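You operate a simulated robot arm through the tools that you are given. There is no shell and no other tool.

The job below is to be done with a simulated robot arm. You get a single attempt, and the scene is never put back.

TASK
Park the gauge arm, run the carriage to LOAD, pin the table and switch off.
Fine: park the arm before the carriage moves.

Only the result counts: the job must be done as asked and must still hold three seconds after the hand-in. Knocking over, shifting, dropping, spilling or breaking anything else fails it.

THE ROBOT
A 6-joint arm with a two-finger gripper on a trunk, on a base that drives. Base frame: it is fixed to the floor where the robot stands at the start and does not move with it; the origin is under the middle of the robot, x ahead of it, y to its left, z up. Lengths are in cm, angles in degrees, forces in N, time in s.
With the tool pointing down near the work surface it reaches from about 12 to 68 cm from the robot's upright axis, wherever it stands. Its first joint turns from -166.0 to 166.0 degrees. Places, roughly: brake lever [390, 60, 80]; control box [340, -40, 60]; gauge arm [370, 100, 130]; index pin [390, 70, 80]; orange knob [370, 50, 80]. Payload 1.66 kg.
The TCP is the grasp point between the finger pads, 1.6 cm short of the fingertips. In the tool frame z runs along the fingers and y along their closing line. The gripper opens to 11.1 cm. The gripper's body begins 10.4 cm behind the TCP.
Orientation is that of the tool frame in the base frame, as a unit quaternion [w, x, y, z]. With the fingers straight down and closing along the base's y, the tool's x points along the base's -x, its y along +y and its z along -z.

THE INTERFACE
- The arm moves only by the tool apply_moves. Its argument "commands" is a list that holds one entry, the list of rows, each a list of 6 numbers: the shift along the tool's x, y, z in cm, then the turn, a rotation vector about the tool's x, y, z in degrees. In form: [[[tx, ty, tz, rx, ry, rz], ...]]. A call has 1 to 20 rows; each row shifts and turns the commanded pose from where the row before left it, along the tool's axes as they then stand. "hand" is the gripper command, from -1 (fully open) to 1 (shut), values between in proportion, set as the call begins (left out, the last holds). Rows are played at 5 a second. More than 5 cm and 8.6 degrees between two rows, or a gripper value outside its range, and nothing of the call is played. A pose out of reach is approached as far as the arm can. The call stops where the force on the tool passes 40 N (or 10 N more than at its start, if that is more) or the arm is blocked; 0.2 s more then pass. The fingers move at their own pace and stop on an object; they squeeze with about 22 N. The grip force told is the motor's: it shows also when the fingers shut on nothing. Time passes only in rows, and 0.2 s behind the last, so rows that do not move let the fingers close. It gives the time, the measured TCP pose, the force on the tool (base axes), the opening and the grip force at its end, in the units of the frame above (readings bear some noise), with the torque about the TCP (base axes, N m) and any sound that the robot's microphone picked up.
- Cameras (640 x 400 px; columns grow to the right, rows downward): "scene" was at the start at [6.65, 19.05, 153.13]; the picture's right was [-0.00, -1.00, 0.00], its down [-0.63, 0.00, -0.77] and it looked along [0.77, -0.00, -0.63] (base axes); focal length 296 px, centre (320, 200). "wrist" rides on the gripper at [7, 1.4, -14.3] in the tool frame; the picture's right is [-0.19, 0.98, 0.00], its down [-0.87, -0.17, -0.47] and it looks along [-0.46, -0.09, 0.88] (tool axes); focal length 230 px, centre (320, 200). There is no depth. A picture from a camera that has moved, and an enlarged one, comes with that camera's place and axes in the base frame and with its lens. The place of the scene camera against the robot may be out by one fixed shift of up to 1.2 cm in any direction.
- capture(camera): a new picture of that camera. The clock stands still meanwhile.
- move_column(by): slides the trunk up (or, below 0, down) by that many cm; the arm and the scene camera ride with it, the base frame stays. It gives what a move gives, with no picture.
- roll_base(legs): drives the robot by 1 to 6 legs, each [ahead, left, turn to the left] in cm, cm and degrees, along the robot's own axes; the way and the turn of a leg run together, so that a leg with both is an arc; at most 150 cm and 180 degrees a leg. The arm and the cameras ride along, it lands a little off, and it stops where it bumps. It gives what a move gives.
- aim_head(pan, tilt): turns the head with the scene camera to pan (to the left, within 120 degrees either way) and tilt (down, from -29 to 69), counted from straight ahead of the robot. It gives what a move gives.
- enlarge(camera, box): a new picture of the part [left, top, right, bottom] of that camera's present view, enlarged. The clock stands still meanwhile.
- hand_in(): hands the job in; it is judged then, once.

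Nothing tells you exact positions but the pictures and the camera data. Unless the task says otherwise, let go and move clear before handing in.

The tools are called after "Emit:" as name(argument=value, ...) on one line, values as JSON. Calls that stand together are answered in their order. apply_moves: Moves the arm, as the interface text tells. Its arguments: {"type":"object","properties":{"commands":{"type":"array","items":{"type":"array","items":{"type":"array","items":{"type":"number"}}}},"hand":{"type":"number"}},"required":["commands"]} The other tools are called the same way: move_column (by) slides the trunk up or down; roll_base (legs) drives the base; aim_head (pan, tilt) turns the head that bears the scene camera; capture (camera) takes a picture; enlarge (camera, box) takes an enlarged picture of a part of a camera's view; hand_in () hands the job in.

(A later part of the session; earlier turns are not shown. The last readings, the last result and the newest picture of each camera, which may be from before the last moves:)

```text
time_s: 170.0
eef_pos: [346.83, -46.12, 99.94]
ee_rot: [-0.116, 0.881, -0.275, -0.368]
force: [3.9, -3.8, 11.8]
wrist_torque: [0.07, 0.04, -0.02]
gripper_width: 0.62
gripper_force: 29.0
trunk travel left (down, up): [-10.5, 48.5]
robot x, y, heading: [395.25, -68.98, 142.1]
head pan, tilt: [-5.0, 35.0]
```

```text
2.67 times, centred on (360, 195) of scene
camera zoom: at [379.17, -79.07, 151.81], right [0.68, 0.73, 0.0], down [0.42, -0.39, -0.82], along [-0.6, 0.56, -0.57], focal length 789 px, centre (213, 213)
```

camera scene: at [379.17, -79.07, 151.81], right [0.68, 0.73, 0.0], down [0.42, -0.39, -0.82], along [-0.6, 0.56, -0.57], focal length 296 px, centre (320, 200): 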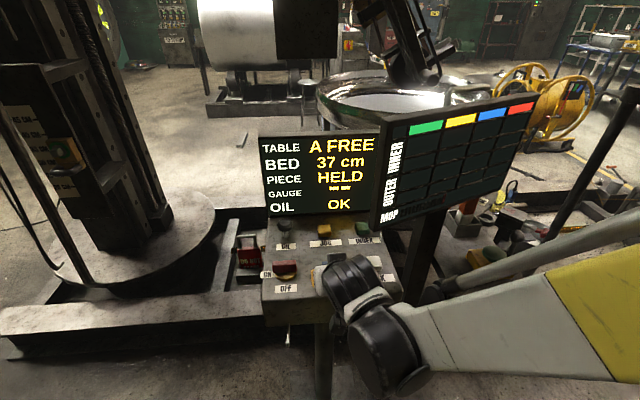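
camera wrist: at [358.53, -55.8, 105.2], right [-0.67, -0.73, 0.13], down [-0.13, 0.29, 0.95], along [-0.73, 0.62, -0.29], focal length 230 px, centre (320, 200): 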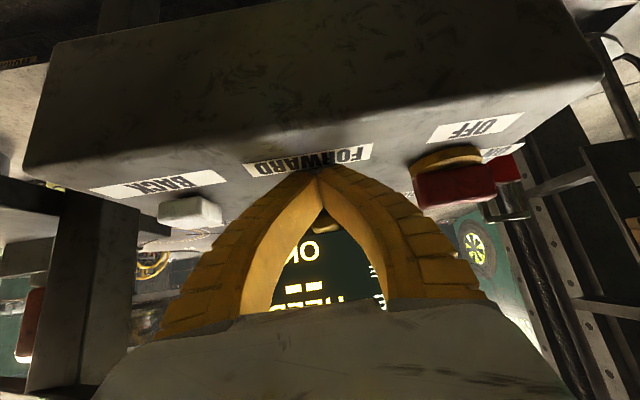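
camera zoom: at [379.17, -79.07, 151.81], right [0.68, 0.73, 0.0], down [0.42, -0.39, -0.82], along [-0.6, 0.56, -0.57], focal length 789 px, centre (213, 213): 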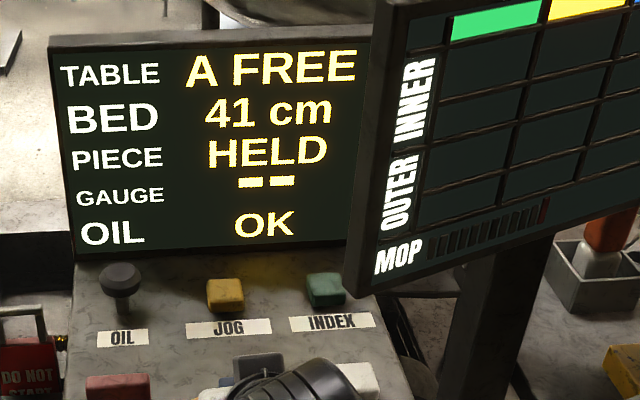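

Emit:
apply_moves(commands=[[[0, 0, 0, 0, 0, 0], [0, 0, 0, 0, 0, 0]]])

Emit:
enlarge(camera="scene", box=[240, 120, 480, 270])

```text
time_s: 170.6
eef_pos: [346.87, -46.04, 99.95]
ee_rot: [-0.116, 0.881, -0.276, -0.368]
force: [4.4, -3.6, 12.3]
wrist_torque: [0.11, 0.04, -0.06]
gripper_width: 0.61
gripper_force: 28.5
trunk travel left (down, up): [-10.5, 48.5]
robot x, y, heading: [395.75, -68.94, 142.1]
head pan, tilt: [-5.0, 35.0]
```

```text
2.67 times, centred on (360, 195) of scene
camera zoom: at [379.17, -79.06, 151.81], right [0.68, 0.73, 0.0], down [0.42, -0.39, -0.82], along [-0.6, 0.56, -0.57], focal length 789 px, centre (213, 213)
```

zoom: 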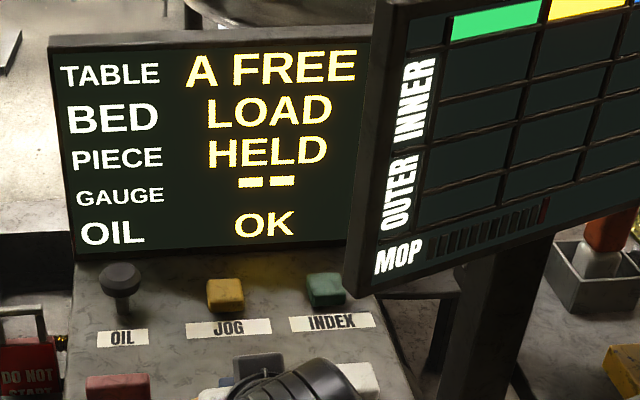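

BED LOAD. I hold a moment to see that it settled, then release.

Emit:
apply_moves(commands=[[[0, 0, 0, 0, 0, 0], [0, 0, -3, 0, 0, 0], [0, 0, -4, 0, 0, 0]]])

Emit:
capture(camera="scene")

Emit:
enlarge(camera="scene", box=[240, 120, 480, 270])

```text
time_s: 171.4
eef_pos: [350.92, -48.86, 105.04]
ee_rot: [-0.116, 0.881, -0.275, -0.368]
force: [-0.2, 0.3, -0.2]
wrist_torque: [-0.03, 0.01, 0.02]
gripper_width: 0.02
gripper_force: 29.0
trunk travel left (down, up): [-10.5, 48.5]
robot x, y, heading: [395.66, -68.96, 142.2]
head pan, tilt: [-5.0, 35.0]
```

```text
taken
camera scene: at [379.14, -79.0, 151.81], right [0.68, 0.73, 0.0], down [0.42, -0.39, -0.82], along [-0.6, 0.56, -0.57], focal length 296 px, centre (320, 200)
```

scene: 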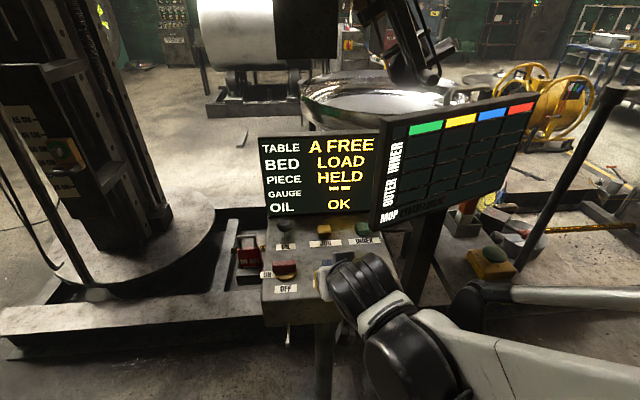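

```text
2.67 times, centred on (360, 195) of scene
camera zoom: at [379.14, -79.0, 151.81], right [0.68, 0.73, 0.0], down [0.42, -0.39, -0.82], along [-0.6, 0.56, -0.57], focal length 789 px, centre (213, 213)
```

zoom: 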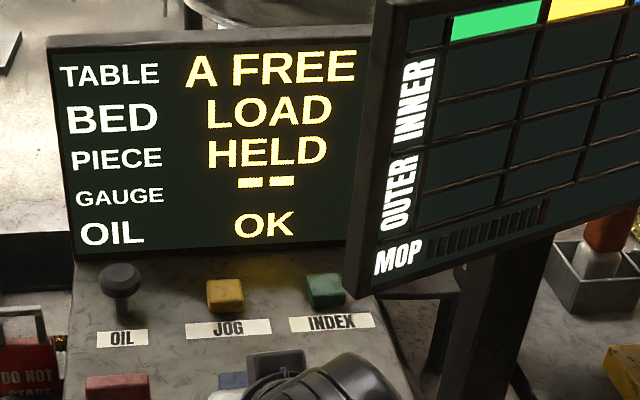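

Carriage is at LOAD. Now I raise the trunk, straighten the tool, pull it in and drive right to stand opposite the pin.

Emit:
move_column(by=40)

Emit:
apply_moves(commands=[[[0, 0, -3, 0, 7.5, 0], [0, 0, 0, 0, 7.5, 0], [0, 0, 0, 0, 7.5, 0], [0, 0, 0, 0, 7.5, 0], [0, 0, 0, 0, 7.5, 0], [0, 0, 0, 0, 7.5, 0], [3, 0, 0, 0, 0, 0], [3, 0, 0, 0, 0, 0], [0, 0, 0, 0, 0, 0]]])

Emit:
roll_base(legs=[[0, -76, 0]])

Emit:
aim_head(pan=0, tilt=45)

Emit:
capture(camera="scene")

Emit:
capture(camera="wrist")

```text
time_s: 175.2
eef_pos: [350.74, -48.73, 144.87]
ee_rot: [-0.115, 0.881, -0.275, -0.367]
force: [0.8, -0.1, -0.8]
wrist_torque: [0.02, 0.03, -0.02]
gripper_width: 0.0
gripper_force: 29.3
trunk travel left (down, up): [-50.5, 8.5]
robot x, y, heading: [395.33, -68.83, 142.0]
head pan, tilt: [-5.0, 35.0]
```

```text
time_s: 177.2
eef_pos: [357.44, -53.21, 146.93]
ee_rot: [-0.002, 0.954, -0.299, -0.002]
force: [-0.6, -0.5, 0.0]
wrist_torque: [0.0, 0.01, -0.02]
gripper_width: 0.0
gripper_force: 28.6
trunk travel left (down, up): [-50.5, 8.5]
robot x, y, heading: [395.66, -69.15, 142.1]
head pan, tilt: [-5.0, 35.0]
```

```text
time_s: 181.4
eef_pos: [404.99, 7.18, 146.92]
ee_rot: [0.0, 0.953, -0.303, -0.002]
force: [-0.4, -0.4, 0.0]
wrist_torque: [-0.03, 0.03, 0.01]
gripper_width: 0.0
gripper_force: 28.7
trunk travel left (down, up): [-50.5, 8.5]
robot x, y, heading: [442.79, -8.85, 141.5]
head pan, tilt: [-5.0, 35.0]
```

```text
time_s: 182.1
eef_pos: [405.07, 7.18, 146.96]
ee_rot: [-0.001, 0.953, -0.302, -0.002]
force: [0.1, -0.4, 0.8]
wrist_torque: [0.03, -0.02, 0.01]
gripper_width: 0.0
gripper_force: 29.0
trunk travel left (down, up): [-50.5, 8.5]
robot x, y, heading: [442.79, -8.63, 141.6]
head pan, tilt: [0.0, 45.0]
```

```text
taken
camera scene: at [426.46, -19.65, 190.32], right [0.62, 0.78, 0.0], down [0.55, -0.44, -0.71], along [-0.55, 0.44, -0.71], focal length 296 px, centre (320, 200)
```

scene: 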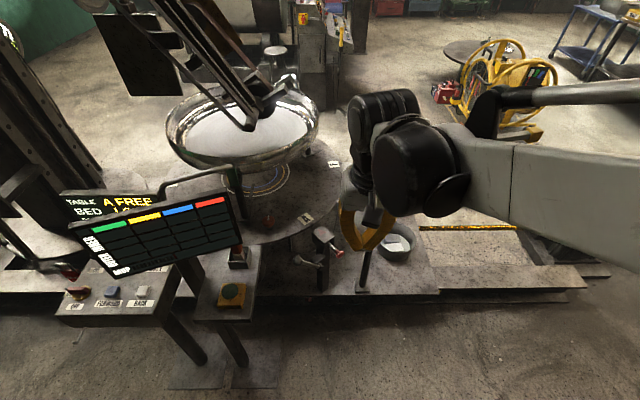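

```text
taken
camera wrist: at [410.01, 2.06, 161.23], right [-0.72, -0.69, 0.0], down [-0.61, 0.63, 0.48], along [-0.33, 0.34, -0.88], focal length 230 px, centre (320, 200)
```

wrist: 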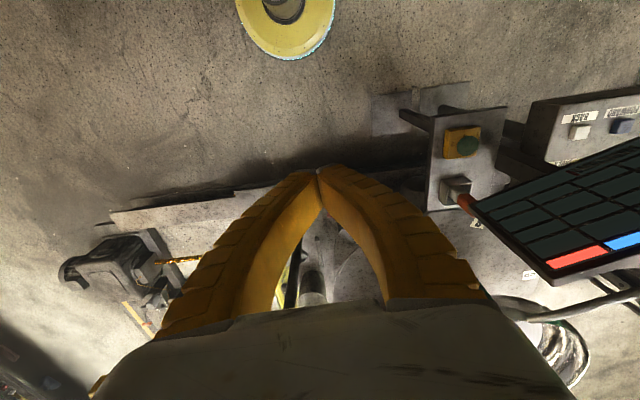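

Emit:
enlarge(camera="scene", box=[260, 200, 380, 290])

Emit:
enlarge(camera="scene", box=[160, 170, 400, 320])

```text
4.44 times, centred on (320, 245) of scene
camera zoom: at [426.46, -19.65, 190.32], right [0.62, 0.78, 0.0], down [0.55, -0.44, -0.71], along [-0.55, 0.44, -0.71], focal length 1316 px, centre (320, 0)
```

zoom: 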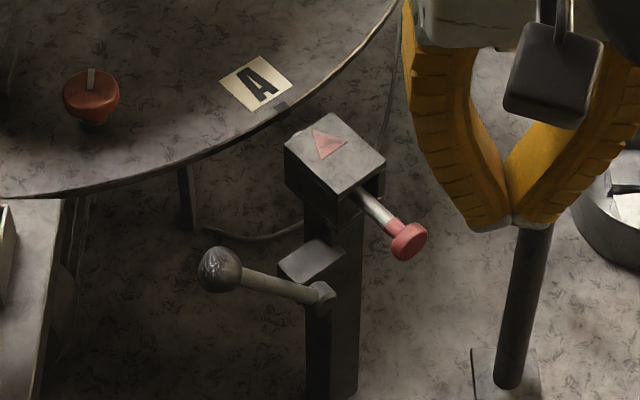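

```text
2.67 times, centred on (280, 245) of scene
camera zoom: at [426.46, -19.65, 190.32], right [0.62, 0.78, 0.0], down [0.55, -0.44, -0.71], along [-0.55, 0.44, -0.71], focal length 789 px, centre (427, 80)
```

zoom: 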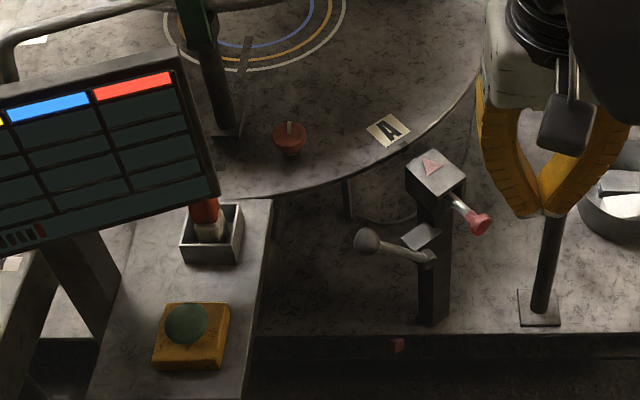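

The carriage pointer is at LOAD, the pin's line meets the rim notch next to label A. I drive closer so the pin knob is in easy reach, then look from above with the wrist camera.

Emit:
roll_base(legs=[[34, 0, 0]])

Emit:
apply_moves(commands=[[[2, 0, 0, 0, 0, -7.25], [3, 0, 0, 0, 0, -7.25], [3, 0, 0, 0, 0, -7.25], [0, 0, 0, 0, 0, -7.25], [0, 0, 0, 0, 0, 0]]])

Emit:
capture(camera="wrist")

Emit:
capture(camera="scene")

```text
time_s: 184.3
eef_pos: [377.86, 28.09, 147.0]
ee_rot: [-0.001, 0.954, -0.299, -0.003]
force: [1.2, 0.6, -1.1]
wrist_torque: [-0.05, -0.05, 0.03]
gripper_width: 0.0
gripper_force: 29.1
trunk travel left (down, up): [-50.5, 8.5]
robot x, y, heading: [416.27, 12.55, 142.0]
head pan, tilt: [0.0, 45.0]
```

```text
time_s: 185.5
eef_pos: [385.32, 24.52, 147.01]
ee_rot: [-0.001, 0.999, -0.049, -0.002]
force: [-0.1, -0.1, 0.3]
wrist_torque: [0.0, 0.07, -0.01]
gripper_width: 0.01
gripper_force: 28.5
trunk travel left (down, up): [-50.5, 8.5]
robot x, y, heading: [416.11, 12.95, 142.2]
head pan, tilt: [0.0, 45.0]
```

```text
taken
camera wrist: at [392.15, 22.43, 161.26], right [-0.28, -0.96, 0.0], down [-0.84, 0.25, 0.48], along [-0.46, 0.14, -0.88], focal length 230 px, centre (320, 200)
```

wrist: 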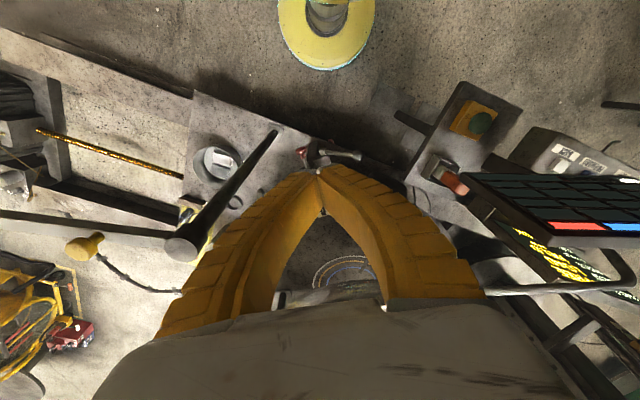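

```text
taken
camera scene: at [399.73, 1.36, 190.32], right [0.61, 0.79, 0.0], down [0.56, -0.43, -0.71], along [-0.56, 0.43, -0.71], focal length 296 px, centre (320, 200)
```

scene: 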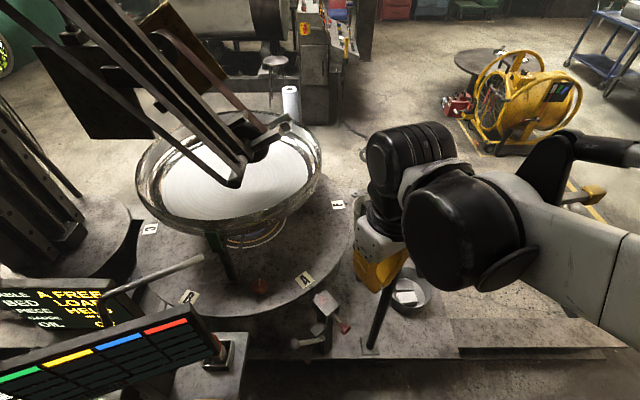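

Emit:
enlarge(camera="wrist", box=[240, 110, 400, 210])

Emit:
enlarge(camera="scene", box=[240, 250, 400, 370])

```text
4.00 times, centred on (320, 160) of wrist
camera zoom: at [392.15, 22.43, 161.26], right [-0.28, -0.96, 0.0], down [-0.84, 0.25, 0.48], along [-0.46, 0.14, -0.88], focal length 920 px, centre (320, 360)
```

zoom: 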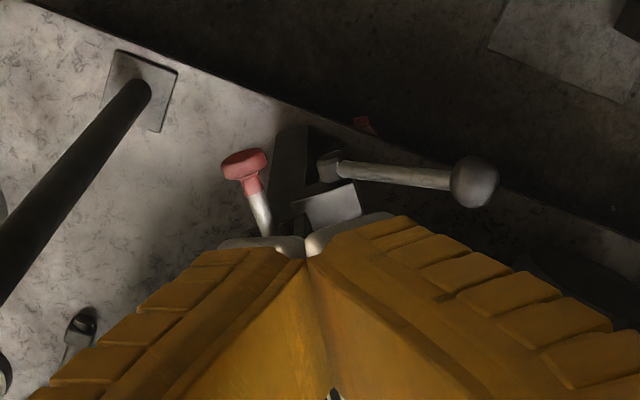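

```text
3.33 times, centred on (320, 310) of scene
camera zoom: at [399.73, 1.36, 190.32], right [0.61, 0.79, 0.0], down [0.56, -0.43, -0.71], along [-0.56, 0.43, -0.71], focal length 987 px, centre (320, -167)
```

zoom: 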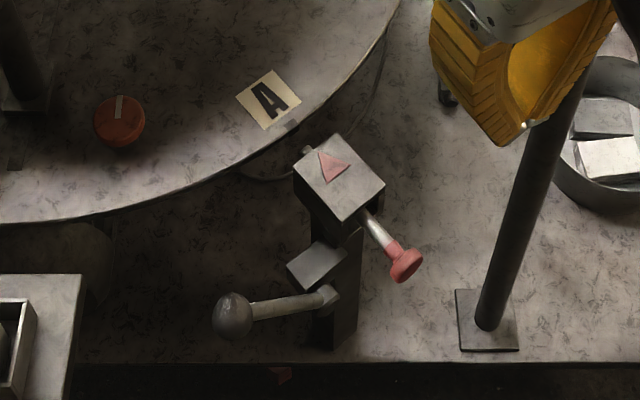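

The pin axis runs along base −x from the knob at about (371.5, 36.3, 77) to the notch. To keep my wrist clear of the gauge post I back off 10 cm, tilt the tool 45° forward and line it up behind the knob.

Emit:
roll_base(legs=[[-10, 0, 0]])

Emit:
apply_moves(commands=[[[0, 0, 0, 0, -7.5, -0.6], [0, 0, 0, 0, -7.5, -0.6], [0, 0, 0, 0, -7.5, -0.6], [0, 0, 0, 0, -7.5, -0.6], [0, 0, 0, 0, -7.5, -0.6], [0, 0, 0, 0, -7.5, -0.6], [0, 0, 0, 0, 0, 0]]])

Emit:
capture(camera="scene")

```text
time_s: 186.7
eef_pos: [392.92, 18.54, 147.01]
ee_rot: [-0.002, 0.999, -0.051, -0.003]
force: [-0.3, -0.4, 0.2]
wrist_torque: [-0.01, 0.03, -0.04]
gripper_width: 0.0
gripper_force: 28.0
trunk travel left (down, up): [-50.5, 8.5]
robot x, y, heading: [423.7, 6.94, 141.7]
head pan, tilt: [0.0, 45.0]
```

```text
time_s: 188.3
eef_pos: [392.76, 18.67, 147.0]
ee_rot: [-0.021, 0.923, -0.016, -0.385]
force: [0.8, -0.6, 0.2]
wrist_torque: [-0.02, 0.01, 0.04]
gripper_width: 0.01
gripper_force: 28.9
trunk travel left (down, up): [-50.5, 8.5]
robot x, y, heading: [423.73, 6.62, 142.1]
head pan, tilt: [0.0, 45.0]
```

```text
taken
camera scene: at [407.27, -4.48, 190.32], right [0.62, 0.79, 0.0], down [0.56, -0.44, -0.71], along [-0.56, 0.44, -0.71], focal length 296 px, centre (320, 200)
```

scene: 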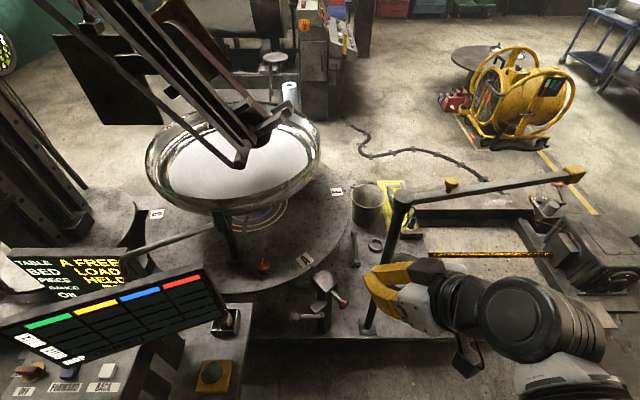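

Emit:
apply_moves(commands=[[[-1.43, -3.43, 1.57, 0, 0, 0], [-1.43, -3.43, 1.57, 0, 0, 0], [-1.43, -3.43, 1.57, 0, 0, 0], [-1.43, -3.43, 1.57, 0, 0, 0], [-1.43, -3.43, 1.57, 0, 0, 0], [0, 0, 0, 0, 0, 0]]])

Emit:
move_column(by=-35)

Emit:
capture(camera="scene")

Emit:
capture(camera="wrist")

```text
time_s: 189.7
eef_pos: [383.31, 35.82, 147.1]
ee_rot: [-0.021, 0.923, -0.015, -0.384]
force: [0.0, -0.7, 0.3]
wrist_torque: [0.03, 0.03, 0.01]
gripper_width: 0.0
gripper_force: 28.1
trunk travel left (down, up): [-50.5, 8.5]
robot x, y, heading: [423.5, 6.37, 141.7]
head pan, tilt: [0.0, 45.0]
```

```text
time_s: 193.1
eef_pos: [383.32, 36.02, 111.97]
ee_rot: [-0.021, 0.923, -0.015, -0.385]
force: [-1.1, -0.1, -0.9]
wrist_torque: [0.0, -0.03, -0.02]
gripper_width: 0.0
gripper_force: 28.8
trunk travel left (down, up): [-15.5, 43.5]
robot x, y, heading: [423.77, 6.7, 141.9]
head pan, tilt: [0.0, 45.0]
```

```text
taken
camera scene: at [407.33, -4.6, 155.32], right [0.62, 0.79, 0.0], down [0.56, -0.44, -0.71], along [-0.56, 0.44, -0.71], focal length 296 px, centre (320, 200)
```

scene: 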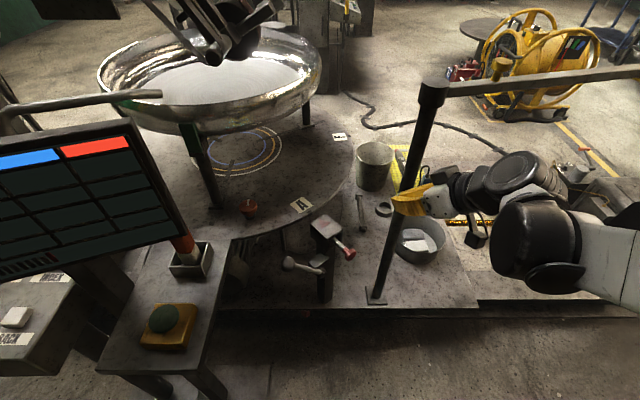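

```text
taken
camera wrist: at [398.26, 33.88, 117.12], right [-0.18, -0.98, 0.11], down [-0.27, 0.15, 0.95], along [-0.95, 0.14, -0.29], focal length 230 px, centre (320, 200)
```

wrist: 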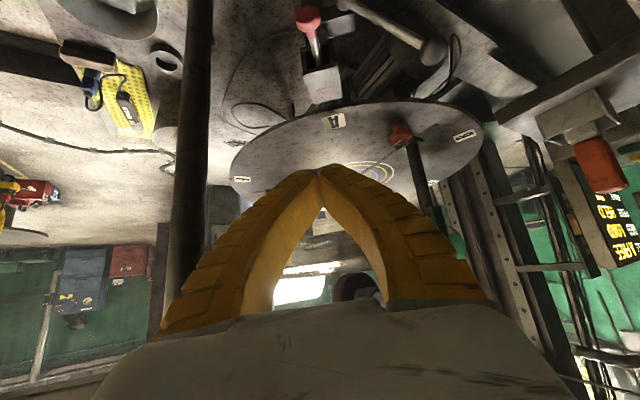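

Everything is lined up: knob at about (371.3, 36.4, 77.6), block top z 80. I lower the tool to knob height just behind it.

Emit:
move_column(by=-15)

Emit:
apply_moves(commands=[[[2.46, 0.044, 3.09, 0, 0, 0], [2.46, 0.044, 3.09, 0, 0, 0], [2.46, 0.044, 3.09, 0, 0, 0], [2.46, 0.044, 3.09, 0, 0, 0], [2.46, 0.044, 3.09, 0, 0, 0], [0, 0, 0, 0, 0, 0]]])

Emit:
capture(camera="wrist")

Emit:
capture(camera="scene")

```text
time_s: 194.8
eef_pos: [383.41, 36.01, 96.96]
ee_rot: [-0.021, 0.923, -0.015, -0.384]
force: [0.5, 0.7, 0.8]
wrist_torque: [0.0, 0.01, 0.02]
gripper_width: 0.01
gripper_force: 28.9
trunk travel left (down, up): [-0.5, 58.5]
robot x, y, heading: [423.62, 6.66, 142.0]
head pan, tilt: [0.0, 45.0]
```

```text
time_s: 196.2
eef_pos: [379.53, 38.08, 81.37]
ee_rot: [-0.02, 0.924, -0.015, -0.382]
force: [0.4, 0.3, -0.3]
wrist_torque: [-0.01, 0.03, 0.02]
gripper_width: 0.0
gripper_force: 28.9
out of reach, approached as far as the arm can: row 4, 5
trunk travel left (down, up): [-0.5, 58.5]
robot x, y, heading: [424.08, 6.81, 142.1]
head pan, tilt: [0.0, 45.0]
```

```text
taken
camera wrist: at [394.48, 36.0, 86.57], right [-0.18, -0.98, 0.11], down [-0.27, 0.15, 0.95], along [-0.95, 0.14, -0.29], focal length 230 px, centre (320, 200)
```

wrist: 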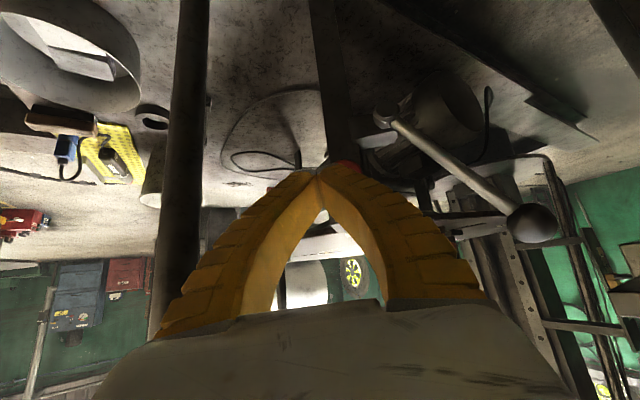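

```text
taken
camera scene: at [407.31, -4.58, 140.31], right [0.62, 0.79, 0.0], down [0.56, -0.44, -0.71], along [-0.56, 0.44, -0.71], focal length 296 px, centre (320, 200)
```

scene: 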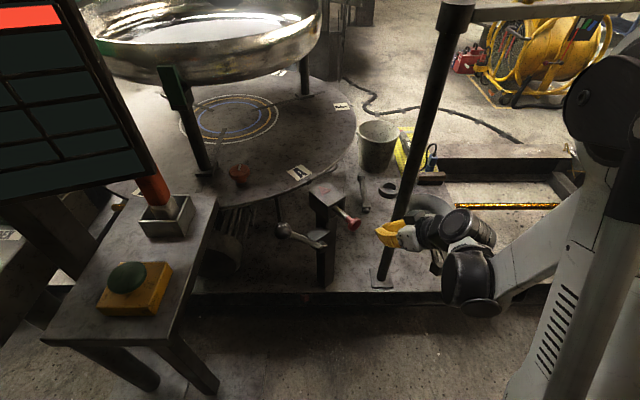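

Too low for a 45° tilt here. I rise a bit, reduce the tilt to about 25° and try again.

Emit:
apply_moves(commands=[[[-2.1, 0, -2.1, 0, 0, 0], [-2.1, 0, -2.1, 0, 0, 0], [0, 0, 0, 0, 7, 0], [0, 0, 0, 0, 7, 0], [0, 0, 0, 0, 7, 0], [0, 0, 0, 0, 0, 0]]])

```text
time_s: 197.6
eef_pos: [379.46, 38.07, 87.5]
ee_rot: [-0.018, 0.978, -0.019, -0.209]
force: [0.3, -0.4, -0.2]
wrist_torque: [0.0, -0.02, 0.04]
gripper_width: 0.0
gripper_force: 28.0
trunk travel left (down, up): [-0.5, 58.5]
robot x, y, heading: [423.75, 7.08, 141.9]
head pan, tilt: [0.0, 45.0]
```

Emit:
apply_moves(commands=[[[0.69, 0.64, 3.08, 0, 0, 0], [0.69, 0.64, 3.08, 0, 0, 0], [0.69, 0.64, 3.08, 0, 0, 0], [0, 0, 0, 0, 0, 0]]])

Emit:
capture(camera="wrist")

Emit:
enlarge(camera="scene", box=[260, 150, 500, 300])

```text
time_s: 198.6
eef_pos: [377.46, 36.44, 78.22]
ee_rot: [-0.018, 0.977, -0.019, -0.209]
force: [0.3, 0.4, 0.3]
wrist_torque: [-0.05, 0.01, 0.04]
gripper_width: 0.0
gripper_force: 28.4
trunk travel left (down, up): [-0.5, 58.5]
robot x, y, heading: [424.06, 6.81, 141.8]
head pan, tilt: [0.0, 45.0]
```

```text
taken
camera wrist: at [389.55, 34.44, 88.33], right [-0.22, -0.97, 0.05], down [-0.59, 0.17, 0.79], along [-0.78, 0.14, -0.61], focal length 230 px, centre (320, 200)
```

wrist: 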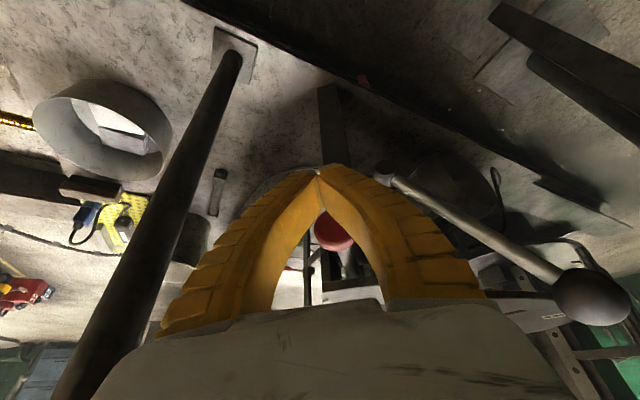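

```text
2.67 times, centred on (380, 225) of scene
camera zoom: at [407.3, -4.59, 140.31], right [0.62, 0.79, 0.0], down [0.56, -0.44, -0.71], along [-0.56, 0.44, -0.71], focal length 789 px, centre (160, 133)
```

zoom: 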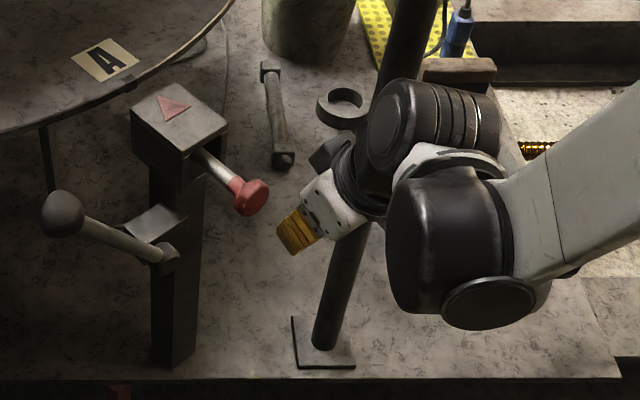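

The fingertips are right behind the red knob. I push along −x in small steps.

Emit:
apply_moves(commands=[[[-1.117, 0.045, -0.05, 0, 0, 0], [-0.912, 0.045, 0.408, 0, 0, 0], [-0.912, 0.045, 0.408, 0, 0, 0], [-0.912, 0.045, 0.408, 0, 0, 0], [0, 0, 0, 0, 0, 0]]])

Emit:
enlarge(camera="scene", box=[260, 150, 500, 300])

```text
time_s: 199.8
eef_pos: [373.53, 36.44, 78.6]
ee_rot: [-0.019, 0.978, -0.019, -0.209]
force: [0.4, 0.8, 0.1]
wrist_torque: [-0.02, 0.01, 0.02]
gripper_width: 0.02
gripper_force: 29.0
trunk travel left (down, up): [-0.5, 58.5]
robot x, y, heading: [423.83, 6.34, 141.7]
head pan, tilt: [0.0, 45.0]
```

```text
2.67 times, centred on (380, 225) of scene
camera zoom: at [407.32, -4.6, 140.31], right [0.62, 0.79, 0.0], down [0.56, -0.44, -0.71], along [-0.56, 0.44, -0.71], focal length 789 px, centre (160, 133)
```

zoom: 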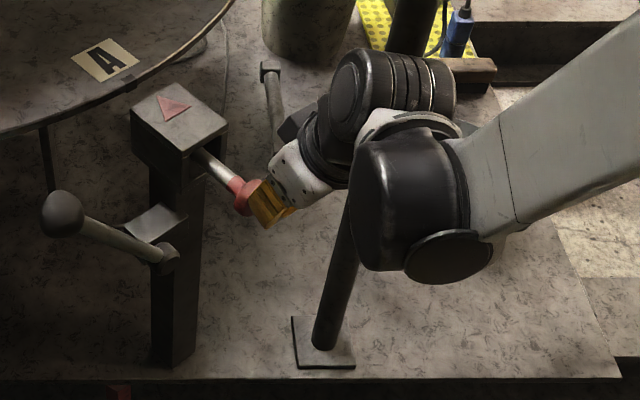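

Emit:
apply_moves(commands=[[[-0.912, 0.045, 0.408, 0, 0, 0], [-0.912, 0.045, 0.408, 0, 0, 0], [-0.912, 0.045, 0.408, 0, 0, 0]]])

Emit:
enlarge(camera="scene", box=[260, 150, 500, 300])

```text
time_s: 200.6
eef_pos: [370.46, 36.52, 78.63]
ee_rot: [-0.018, 0.977, -0.019, -0.21]
force: [-0.5, 0.5, 0.6]
wrist_torque: [0.01, -0.01, 0.01]
gripper_width: 0.03
gripper_force: 28.5
trunk travel left (down, up): [-0.5, 58.5]
robot x, y, heading: [423.58, 6.46, 142.0]
head pan, tilt: [0.0, 45.0]
```

```text
2.67 times, centred on (380, 225) of scene
camera zoom: at [407.31, -4.58, 140.31], right [0.62, 0.79, 0.0], down [0.56, -0.44, -0.71], along [-0.56, 0.44, -0.71], focal length 789 px, centre (160, 133)
```

zoom: 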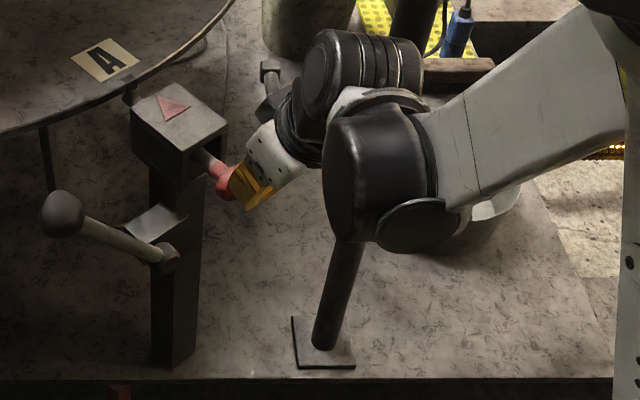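

The pin slides in easily. I continue.

Emit:
apply_moves(commands=[[[-0.912, 0.045, 0.408, 0, 0, 0], [-0.912, 0.045, 0.408, 0, 0, 0]]])

Emit:
enlarge(camera="scene", box=[260, 150, 420, 250])

```text
time_s: 201.2
eef_pos: [369.96, 36.72, 78.48]
ee_rot: [-0.017, 0.978, -0.019, -0.205]
force: [13.4, -2.0, 4.4]
wrist_torque: [-0.05, 0.02, 0.2]
gripper_width: 0.0
gripper_force: 29.0
trunk travel left (down, up): [-0.5, 58.5]
robot x, y, heading: [424.05, 6.68, 141.7]
head pan, tilt: [0.0, 45.0]
stopped in row 2: the force on the tool passed its limit at 50 N (the readings are from after the stop); the commanded pose is now the measured one
```

```text
4.00 times, centred on (340, 200) of scene
camera zoom: at [407.53, -4.61, 140.34], right [0.62, 0.79, 0.0], down [0.56, -0.44, -0.71], along [-0.56, 0.44, -0.71], focal length 1184 px, centre (240, 200)
```

zoom: 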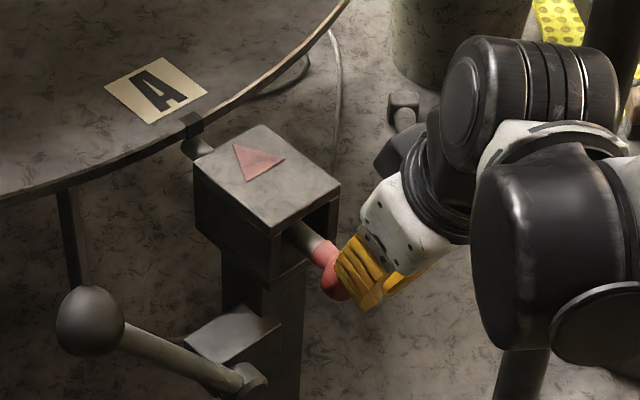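

The pin met the rim. I zoom in on the notch versus the pin tip.

Emit:
enlarge(camera="scene", box=[285, 160, 349, 200])

Emit:
capture(camera="wrist")

```text
10.00 times, centred on (317, 180) of scene
camera zoom: at [407.53, -4.61, 140.34], right [0.62, 0.79, 0.0], down [0.56, -0.44, -0.71], along [-0.56, 0.44, -0.71], focal length 2960 px, centre (350, 400)
```

zoom: 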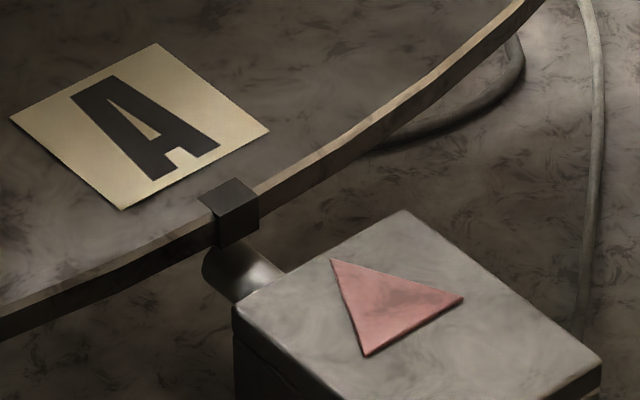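

```text
taken
camera wrist: at [382.0, 34.56, 88.75], right [-0.22, -0.97, 0.05], down [-0.6, 0.17, 0.78], along [-0.77, 0.14, -0.62], focal length 230 px, centre (320, 200)
```

wrist: 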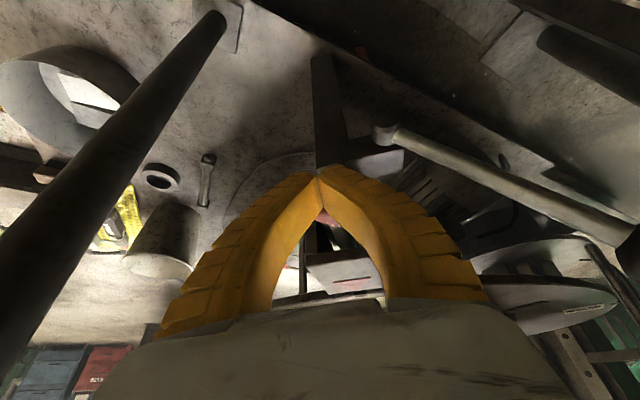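

The "notch" is a black socket block on the rim, and it sits about 1.2 cm off the pin's line (toward +y), so the table needs a slight clockwise turn. I back away from the knob, rise, and look at the pin and lever again.

Emit:
apply_moves(commands=[[[1.82, -0.09, -0.82, 0, 0, 0], [1.82, -0.09, -0.82, 0, 0, 0], [1.82, -0.09, -0.82, 0, 0, 0], [-1.64, 0, -3.66, 0, 0, 0], [-1.64, 0, -3.66, 0, 0, 0], [-1.64, 0, -3.66, 0, 0, 0], [-1.64, 0, -3.66, 0, 0, 0]]])

Emit:
move_column(by=20)

Emit:
enlarge(camera="scene", box=[260, 200, 388, 310])

Emit:
capture(camera="wrist")

```text
time_s: 202.8
eef_pos: [375.76, 36.2, 94.49]
ee_rot: [-0.018, 0.979, -0.02, -0.204]
force: [-0.2, 0.7, 0.8]
wrist_torque: [0.0, 0.0, -0.02]
gripper_width: 0.01
gripper_force: 28.7
trunk travel left (down, up): [-0.5, 58.5]
robot x, y, heading: [423.69, 6.43, 142.0]
head pan, tilt: [0.0, 45.0]
```

```text
time_s: 204.9
eef_pos: [375.69, 36.26, 114.49]
ee_rot: [-0.018, 0.979, -0.019, -0.204]
force: [-0.1, -0.2, -0.3]
wrist_torque: [0.0, -0.01, -0.01]
gripper_width: 0.0
gripper_force: 28.7
trunk travel left (down, up): [-20.5, 38.5]
robot x, y, heading: [424.0, 6.64, 141.8]
head pan, tilt: [0.0, 45.0]
```

```text
3.64 times, centred on (324, 255) of scene
camera zoom: at [407.36, -4.59, 160.3], right [0.62, 0.79, 0.0], down [0.56, -0.44, -0.71], along [-0.56, 0.44, -0.71], focal length 1076 px, centre (306, 0)
```

zoom: 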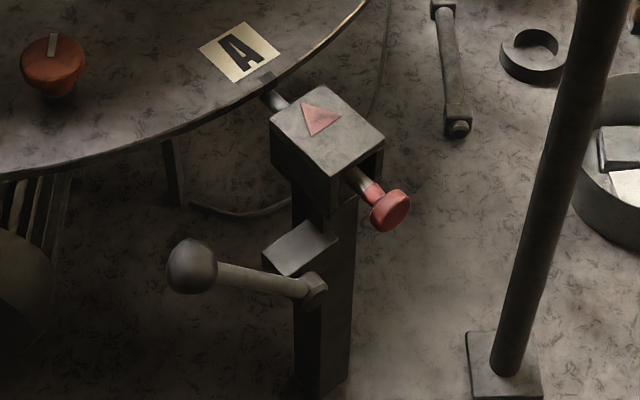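

```text
taken
camera wrist: at [387.65, 34.13, 124.67], right [-0.22, -0.97, 0.05], down [-0.6, 0.17, 0.78], along [-0.77, 0.14, -0.62], focal length 230 px, centre (320, 200)
```

wrist: 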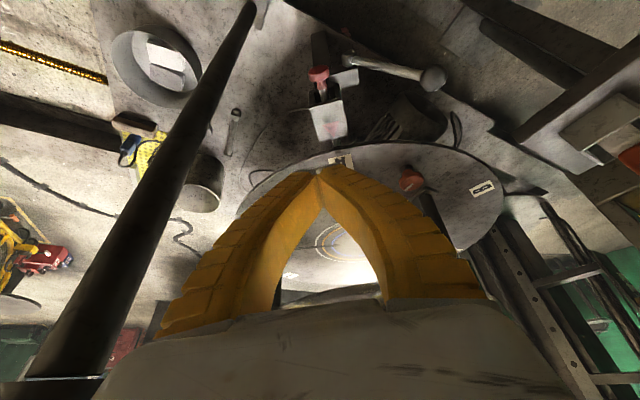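

The pin holds where I left it. I shift my arm away from the gauge post, raise, and drive closer to reach the rim socket and orange knob.

Emit:
apply_moves(commands=[[[0, 4.5, 0, 0, 0, 0], [0, 4.5, 0, 0, 0, 0], [0, 4.5, 0, 0, 0, 0], [0, 4.5, 0, 0, 0, 0], [0, 0, 0, 0, 0, 0]]])

Emit:
move_column(by=25)

Emit:
roll_base(legs=[[25, 3, 0]])

Emit:
aim_head(pan=0, tilt=60)

Emit:
capture(camera="scene")

Emit:
capture(camera="wrist")

```text
time_s: 206.1
eef_pos: [375.07, 18.47, 113.99]
ee_rot: [-0.018, 0.979, -0.019, -0.204]
force: [0.1, 0.4, 1.1]
wrist_torque: [-0.01, 0.01, -0.02]
gripper_width: 0.0
gripper_force: 28.8
trunk travel left (down, up): [-20.5, 38.5]
robot x, y, heading: [423.99, 6.77, 142.1]
head pan, tilt: [0.0, 45.0]
```

```text
time_s: 208.7
eef_pos: [374.99, 18.26, 139.02]
ee_rot: [-0.018, 0.979, -0.019, -0.204]
force: [0.0, -0.6, -1.0]
wrist_torque: [0.01, 0.02, 0.02]
gripper_width: 0.0
gripper_force: 28.2
trunk travel left (down, up): [-45.5, 13.5]
robot x, y, heading: [423.79, 6.51, 141.8]
head pan, tilt: [0.0, 45.0]
```

```text
time_s: 210.5
eef_pos: [353.67, 31.53, 138.91]
ee_rot: [-0.018, 0.978, -0.02, -0.205]
force: [-0.3, 0.9, -0.7]
wrist_torque: [-0.01, -0.02, 0.03]
gripper_width: 0.0
gripper_force: 28.5
trunk travel left (down, up): [-45.5, 13.5]
robot x, y, heading: [402.68, 19.19, 141.8]
head pan, tilt: [0.0, 45.0]
```

```text
time_s: 211.3
eef_pos: [353.9, 31.4, 139.07]
ee_rot: [-0.017, 0.979, -0.019, -0.204]
force: [-1.2, 0.6, -0.4]
wrist_torque: [-0.02, 0.05, -0.02]
gripper_width: 0.0
gripper_force: 28.9
trunk travel left (down, up): [-45.5, 13.5]
robot x, y, heading: [402.17, 19.29, 141.9]
head pan, tilt: [0.0, 60.0]
```

```text
taken
camera scene: at [387.21, 7.46, 183.37], right [0.62, 0.79, 0.0], down [0.68, -0.54, -0.5], along [-0.39, 0.31, -0.87], focal length 296 px, centre (320, 200)
```

scene: 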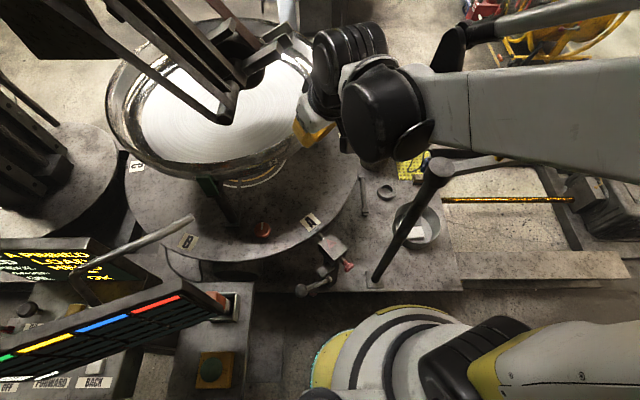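

```text
taken
camera wrist: at [365.74, 29.24, 149.24], right [-0.22, -0.97, 0.05], down [-0.6, 0.17, 0.78], along [-0.77, 0.14, -0.62], focal length 230 px, centre (320, 200)
```

wrist: 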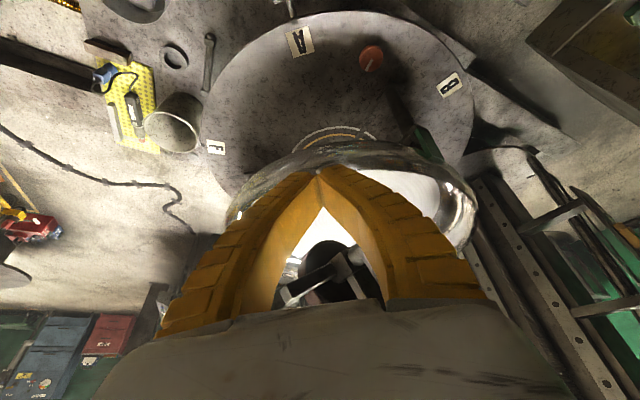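

The display at left seems to read "PINNED" now; I zoom in.

Emit:
enlarge(camera="scene", box=[0, 225, 130, 305])

Emit:
enlarge(camera="scene", box=[280, 200, 376, 300])

```text
4.92 times, centred on (65, 265) of scene
camera zoom: at [387.21, 7.46, 183.37], right [0.62, 0.79, 0.0], down [0.68, -0.54, -0.5], along [-0.39, 0.31, -0.87], focal length 1457 px, centre (1575, -120)
```

zoom: 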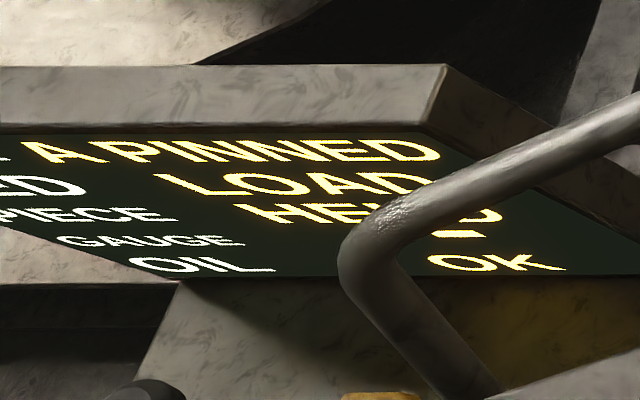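

```text
4.00 times, centred on (328, 250) of scene
camera zoom: at [387.21, 7.46, 183.37], right [0.62, 0.79, 0.0], down [0.68, -0.54, -0.5], along [-0.39, 0.31, -0.87], focal length 1184 px, centre (288, 0)
```

zoom: 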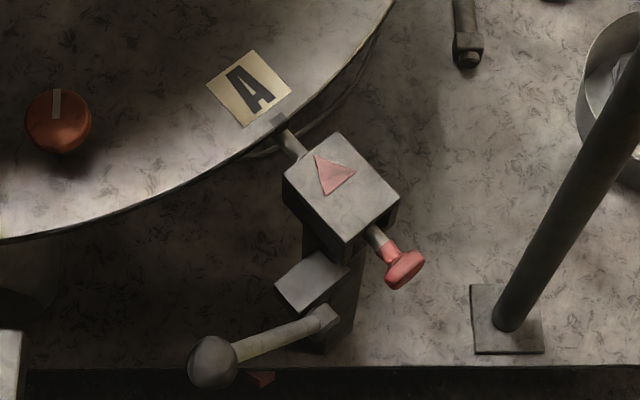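

TABLE A PINNED, BED LOAD — the pin is home. Only switching off remains: I raise up, bring the tool upright, turn it 90° for the switch, and drive back to the pedestal.

Emit:
move_column(by=13)

Emit:
apply_moves(commands=[[[0, 0, 0, 0, 7.9, 0], [0, 0, 0, 0, 7.9, 0], [0, 0, 0, 0, 7.9, 0], [0, 0, 0, 0, 0, 8], [0, 0, 0, 0, 0, 8], [0, 0, 0, 0, 0, 8], [0, 0, 0, 0, 0, 8], [0, 0, 0, 0, 0, 0]]])

Emit:
roll_base(legs=[[-47, 0, 0], [0, 74, 0]])

Emit:
aim_head(pan=5, tilt=45)

Emit:
capture(camera="scene")

Emit:
capture(camera="wrist")

```text
time_s: 212.9
eef_pos: [353.72, 31.39, 151.99]
ee_rot: [-0.018, 0.979, -0.019, -0.204]
force: [0.5, -0.3, -0.5]
wrist_torque: [0.0, 0.0, 0.0]
gripper_width: 0.01
gripper_force: 27.6
trunk travel left (down, up): [-58.5, 0.5]
robot x, y, heading: [402.27, 19.37, 141.7]
head pan, tilt: [0.0, 60.0]
```

```text
time_s: 214.7
eef_pos: [353.65, 31.32, 152.02]
ee_rot: [-0.014, 0.954, -0.299, -0.003]
force: [-0.4, -0.5, 0.2]
wrist_torque: [0.03, 0.0, -0.02]
gripper_width: 0.0
gripper_force: 28.2
trunk travel left (down, up): [-58.5, 0.5]
robot x, y, heading: [402.41, 19.37, 141.7]
head pan, tilt: [0.0, 60.0]
```

```text
time_s: 221.1
eef_pos: [345.23, -56.17, 152.12]
ee_rot: [-0.014, 0.955, -0.297, -0.003]
force: [-0.2, -0.6, 0.9]
wrist_torque: [0.02, 0.0, 0.02]
gripper_width: 0.0
gripper_force: 28.7
trunk travel left (down, up): [-58.5, 0.5]
robot x, y, heading: [393.47, -67.73, 141.9]
head pan, tilt: [0.0, 60.0]
```

```text
time_s: 221.9
eef_pos: [345.27, -56.17, 151.92]
ee_rot: [-0.014, 0.954, -0.298, -0.003]
force: [-0.4, 0.0, -0.1]
wrist_torque: [0.02, 0.01, 0.04]
gripper_width: 0.0
gripper_force: 28.6
trunk travel left (down, up): [-58.5, 0.5]
robot x, y, heading: [394.26, -68.1, 141.9]
head pan, tilt: [5.0, 45.0]
```

```text
taken
camera scene: at [377.16, -79.66, 198.31], right [0.55, 0.84, 0.0], down [0.59, -0.39, -0.71], along [-0.59, 0.39, -0.71], focal length 296 px, centre (320, 200)
```

scene: 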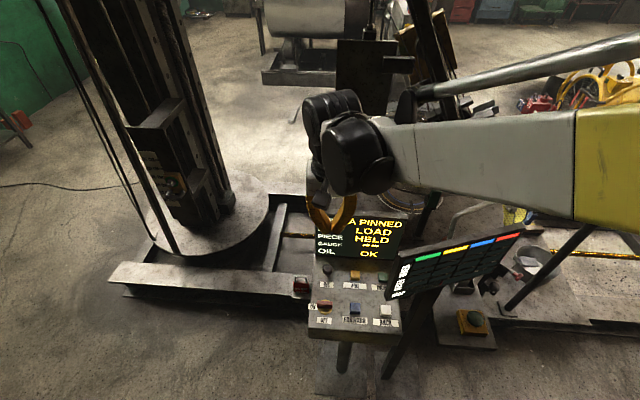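

```text
taken
camera wrist: at [350.12, -61.56, 166.12], right [-0.71, -0.7, -0.02], down [-0.62, 0.62, 0.49], along [-0.33, 0.36, -0.87], focal length 230 px, centre (320, 200)
```

wrist: 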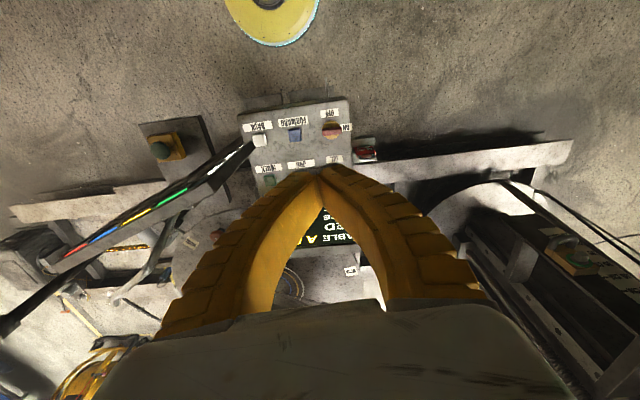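

Emit:
enlarge(camera="wrist", box=[230, 90, 390, 190])

Emit:
enlarge(camera="scene", box=[280, 260, 420, 350])

```text
4.00 times, centred on (310, 140) of wrist
camera zoom: at [350.12, -61.56, 166.12], right [-0.71, -0.7, -0.02], down [-0.62, 0.62, 0.49], along [-0.33, 0.36, -0.87], focal length 920 px, centre (360, 440)
```

zoom: 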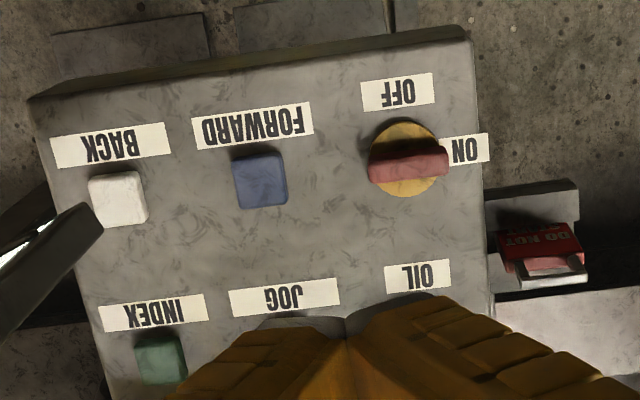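

```text
4.44 times, centred on (350, 305) of scene
camera zoom: at [377.16, -79.66, 198.31], right [0.55, 0.84, 0.0], down [0.59, -0.39, -0.71], along [-0.59, 0.39, -0.71], focal length 1316 px, centre (187, -267)
```

zoom: 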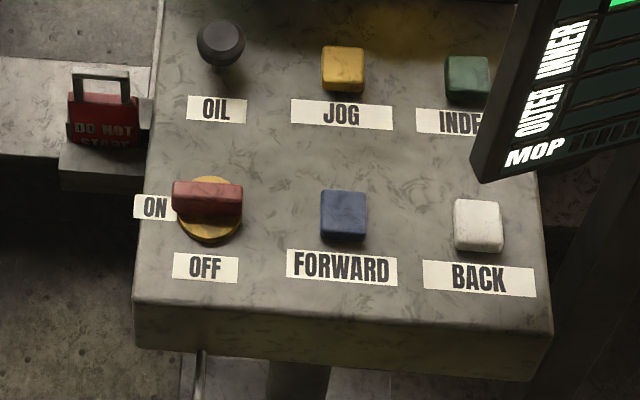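

From above I see the switch bar lying along ON; turning it a quarter counter-clockwise points it to OFF. I centre over it at about (339.2, −52.6), open the fingers and turn the tool to straddle the bar.

Emit:
apply_moves(commands=[[[-3.53, 0.26, 0, -1.43, 0.81, 0], [-3.53, 0.26, 0, 0, 0, 0], [0, 0, 0, 0, 0, 8.45], [0, 0, 0, 0, 0, 8.45], [0, 0, 0, 0, 0, 8.45], [0, 0, 0, 0, 0, 8.45], [0, 0, 0, 0, 0, 8.45], [0, 0, 0, 0, 0, 8.45], [0, 0, 0, 0, 0, 8.45], [0, 0, 0, 0, 0, 8.45], [0, 0, 0, 0, 0, 8.45], [0, 0, 0, 0, 0, 8.45], [0, 0, 0, 0, 0, 8.45], [0, 0, 0, 0, 0, 0]]], hand=0)

Emit:
capture(camera="wrist")

Emit:
capture(camera="scene")

```text
time_s: 224.9
eef_pos: [339.08, -52.56, 152.02]
ee_rot: [-0.001, -0.441, 0.897, -0.001]
force: [-0.6, -0.1, 0.3]
wrist_torque: [0.05, -0.01, 0.0]
gripper_width: 5.75
gripper_force: 1.4
trunk travel left (down, up): [-58.5, 0.5]
robot x, y, heading: [394.17, -67.96, 141.7]
head pan, tilt: [5.0, 45.0]
```

```text
taken
camera wrist: at [333.73, -57.19, 166.32], right [-0.66, 0.75, 0.0], down [0.66, 0.58, 0.47], along [0.35, 0.31, -0.88], focal length 230 px, centre (320, 200)
```

wrist: 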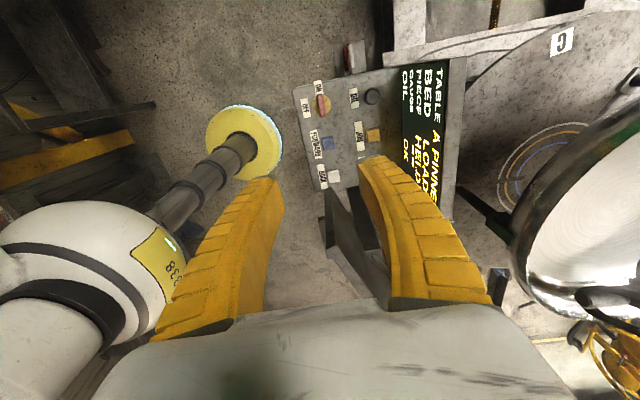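

```text
taken
camera scene: at [377.15, -79.68, 198.31], right [0.55, 0.84, 0.0], down [0.59, -0.39, -0.71], along [-0.59, 0.39, -0.71], focal length 296 px, centre (320, 200)
```

scene: 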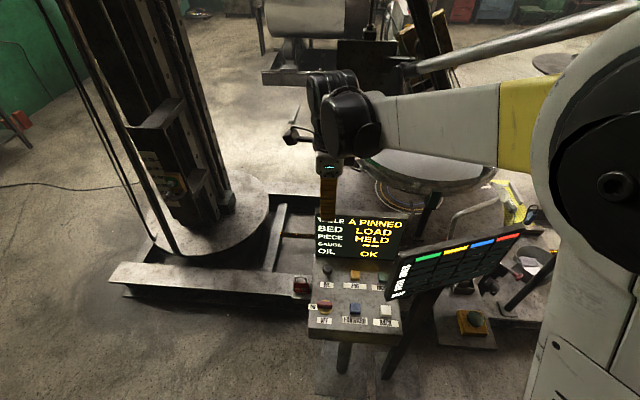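

Emit:
enlarge(camera="wrist", box=[280, 70, 400, 145])

```text
5.33 times, centred on (340, 108) of wrist
camera zoom: at [333.73, -57.19, 166.32], right [-0.66, 0.75, 0.0], down [0.66, 0.58, 0.47], along [0.35, 0.31, -0.88], focal length 1227 px, centre (213, 693)
```

zoom: 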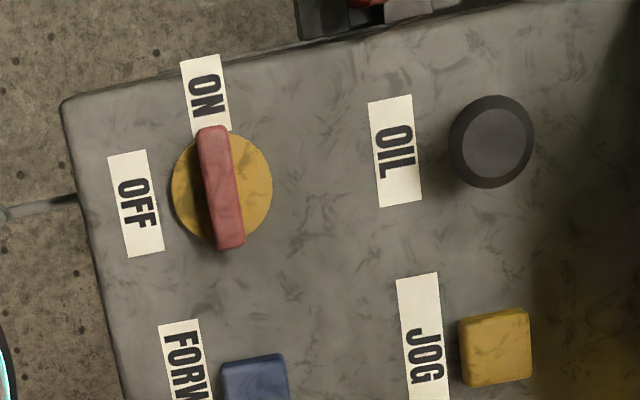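

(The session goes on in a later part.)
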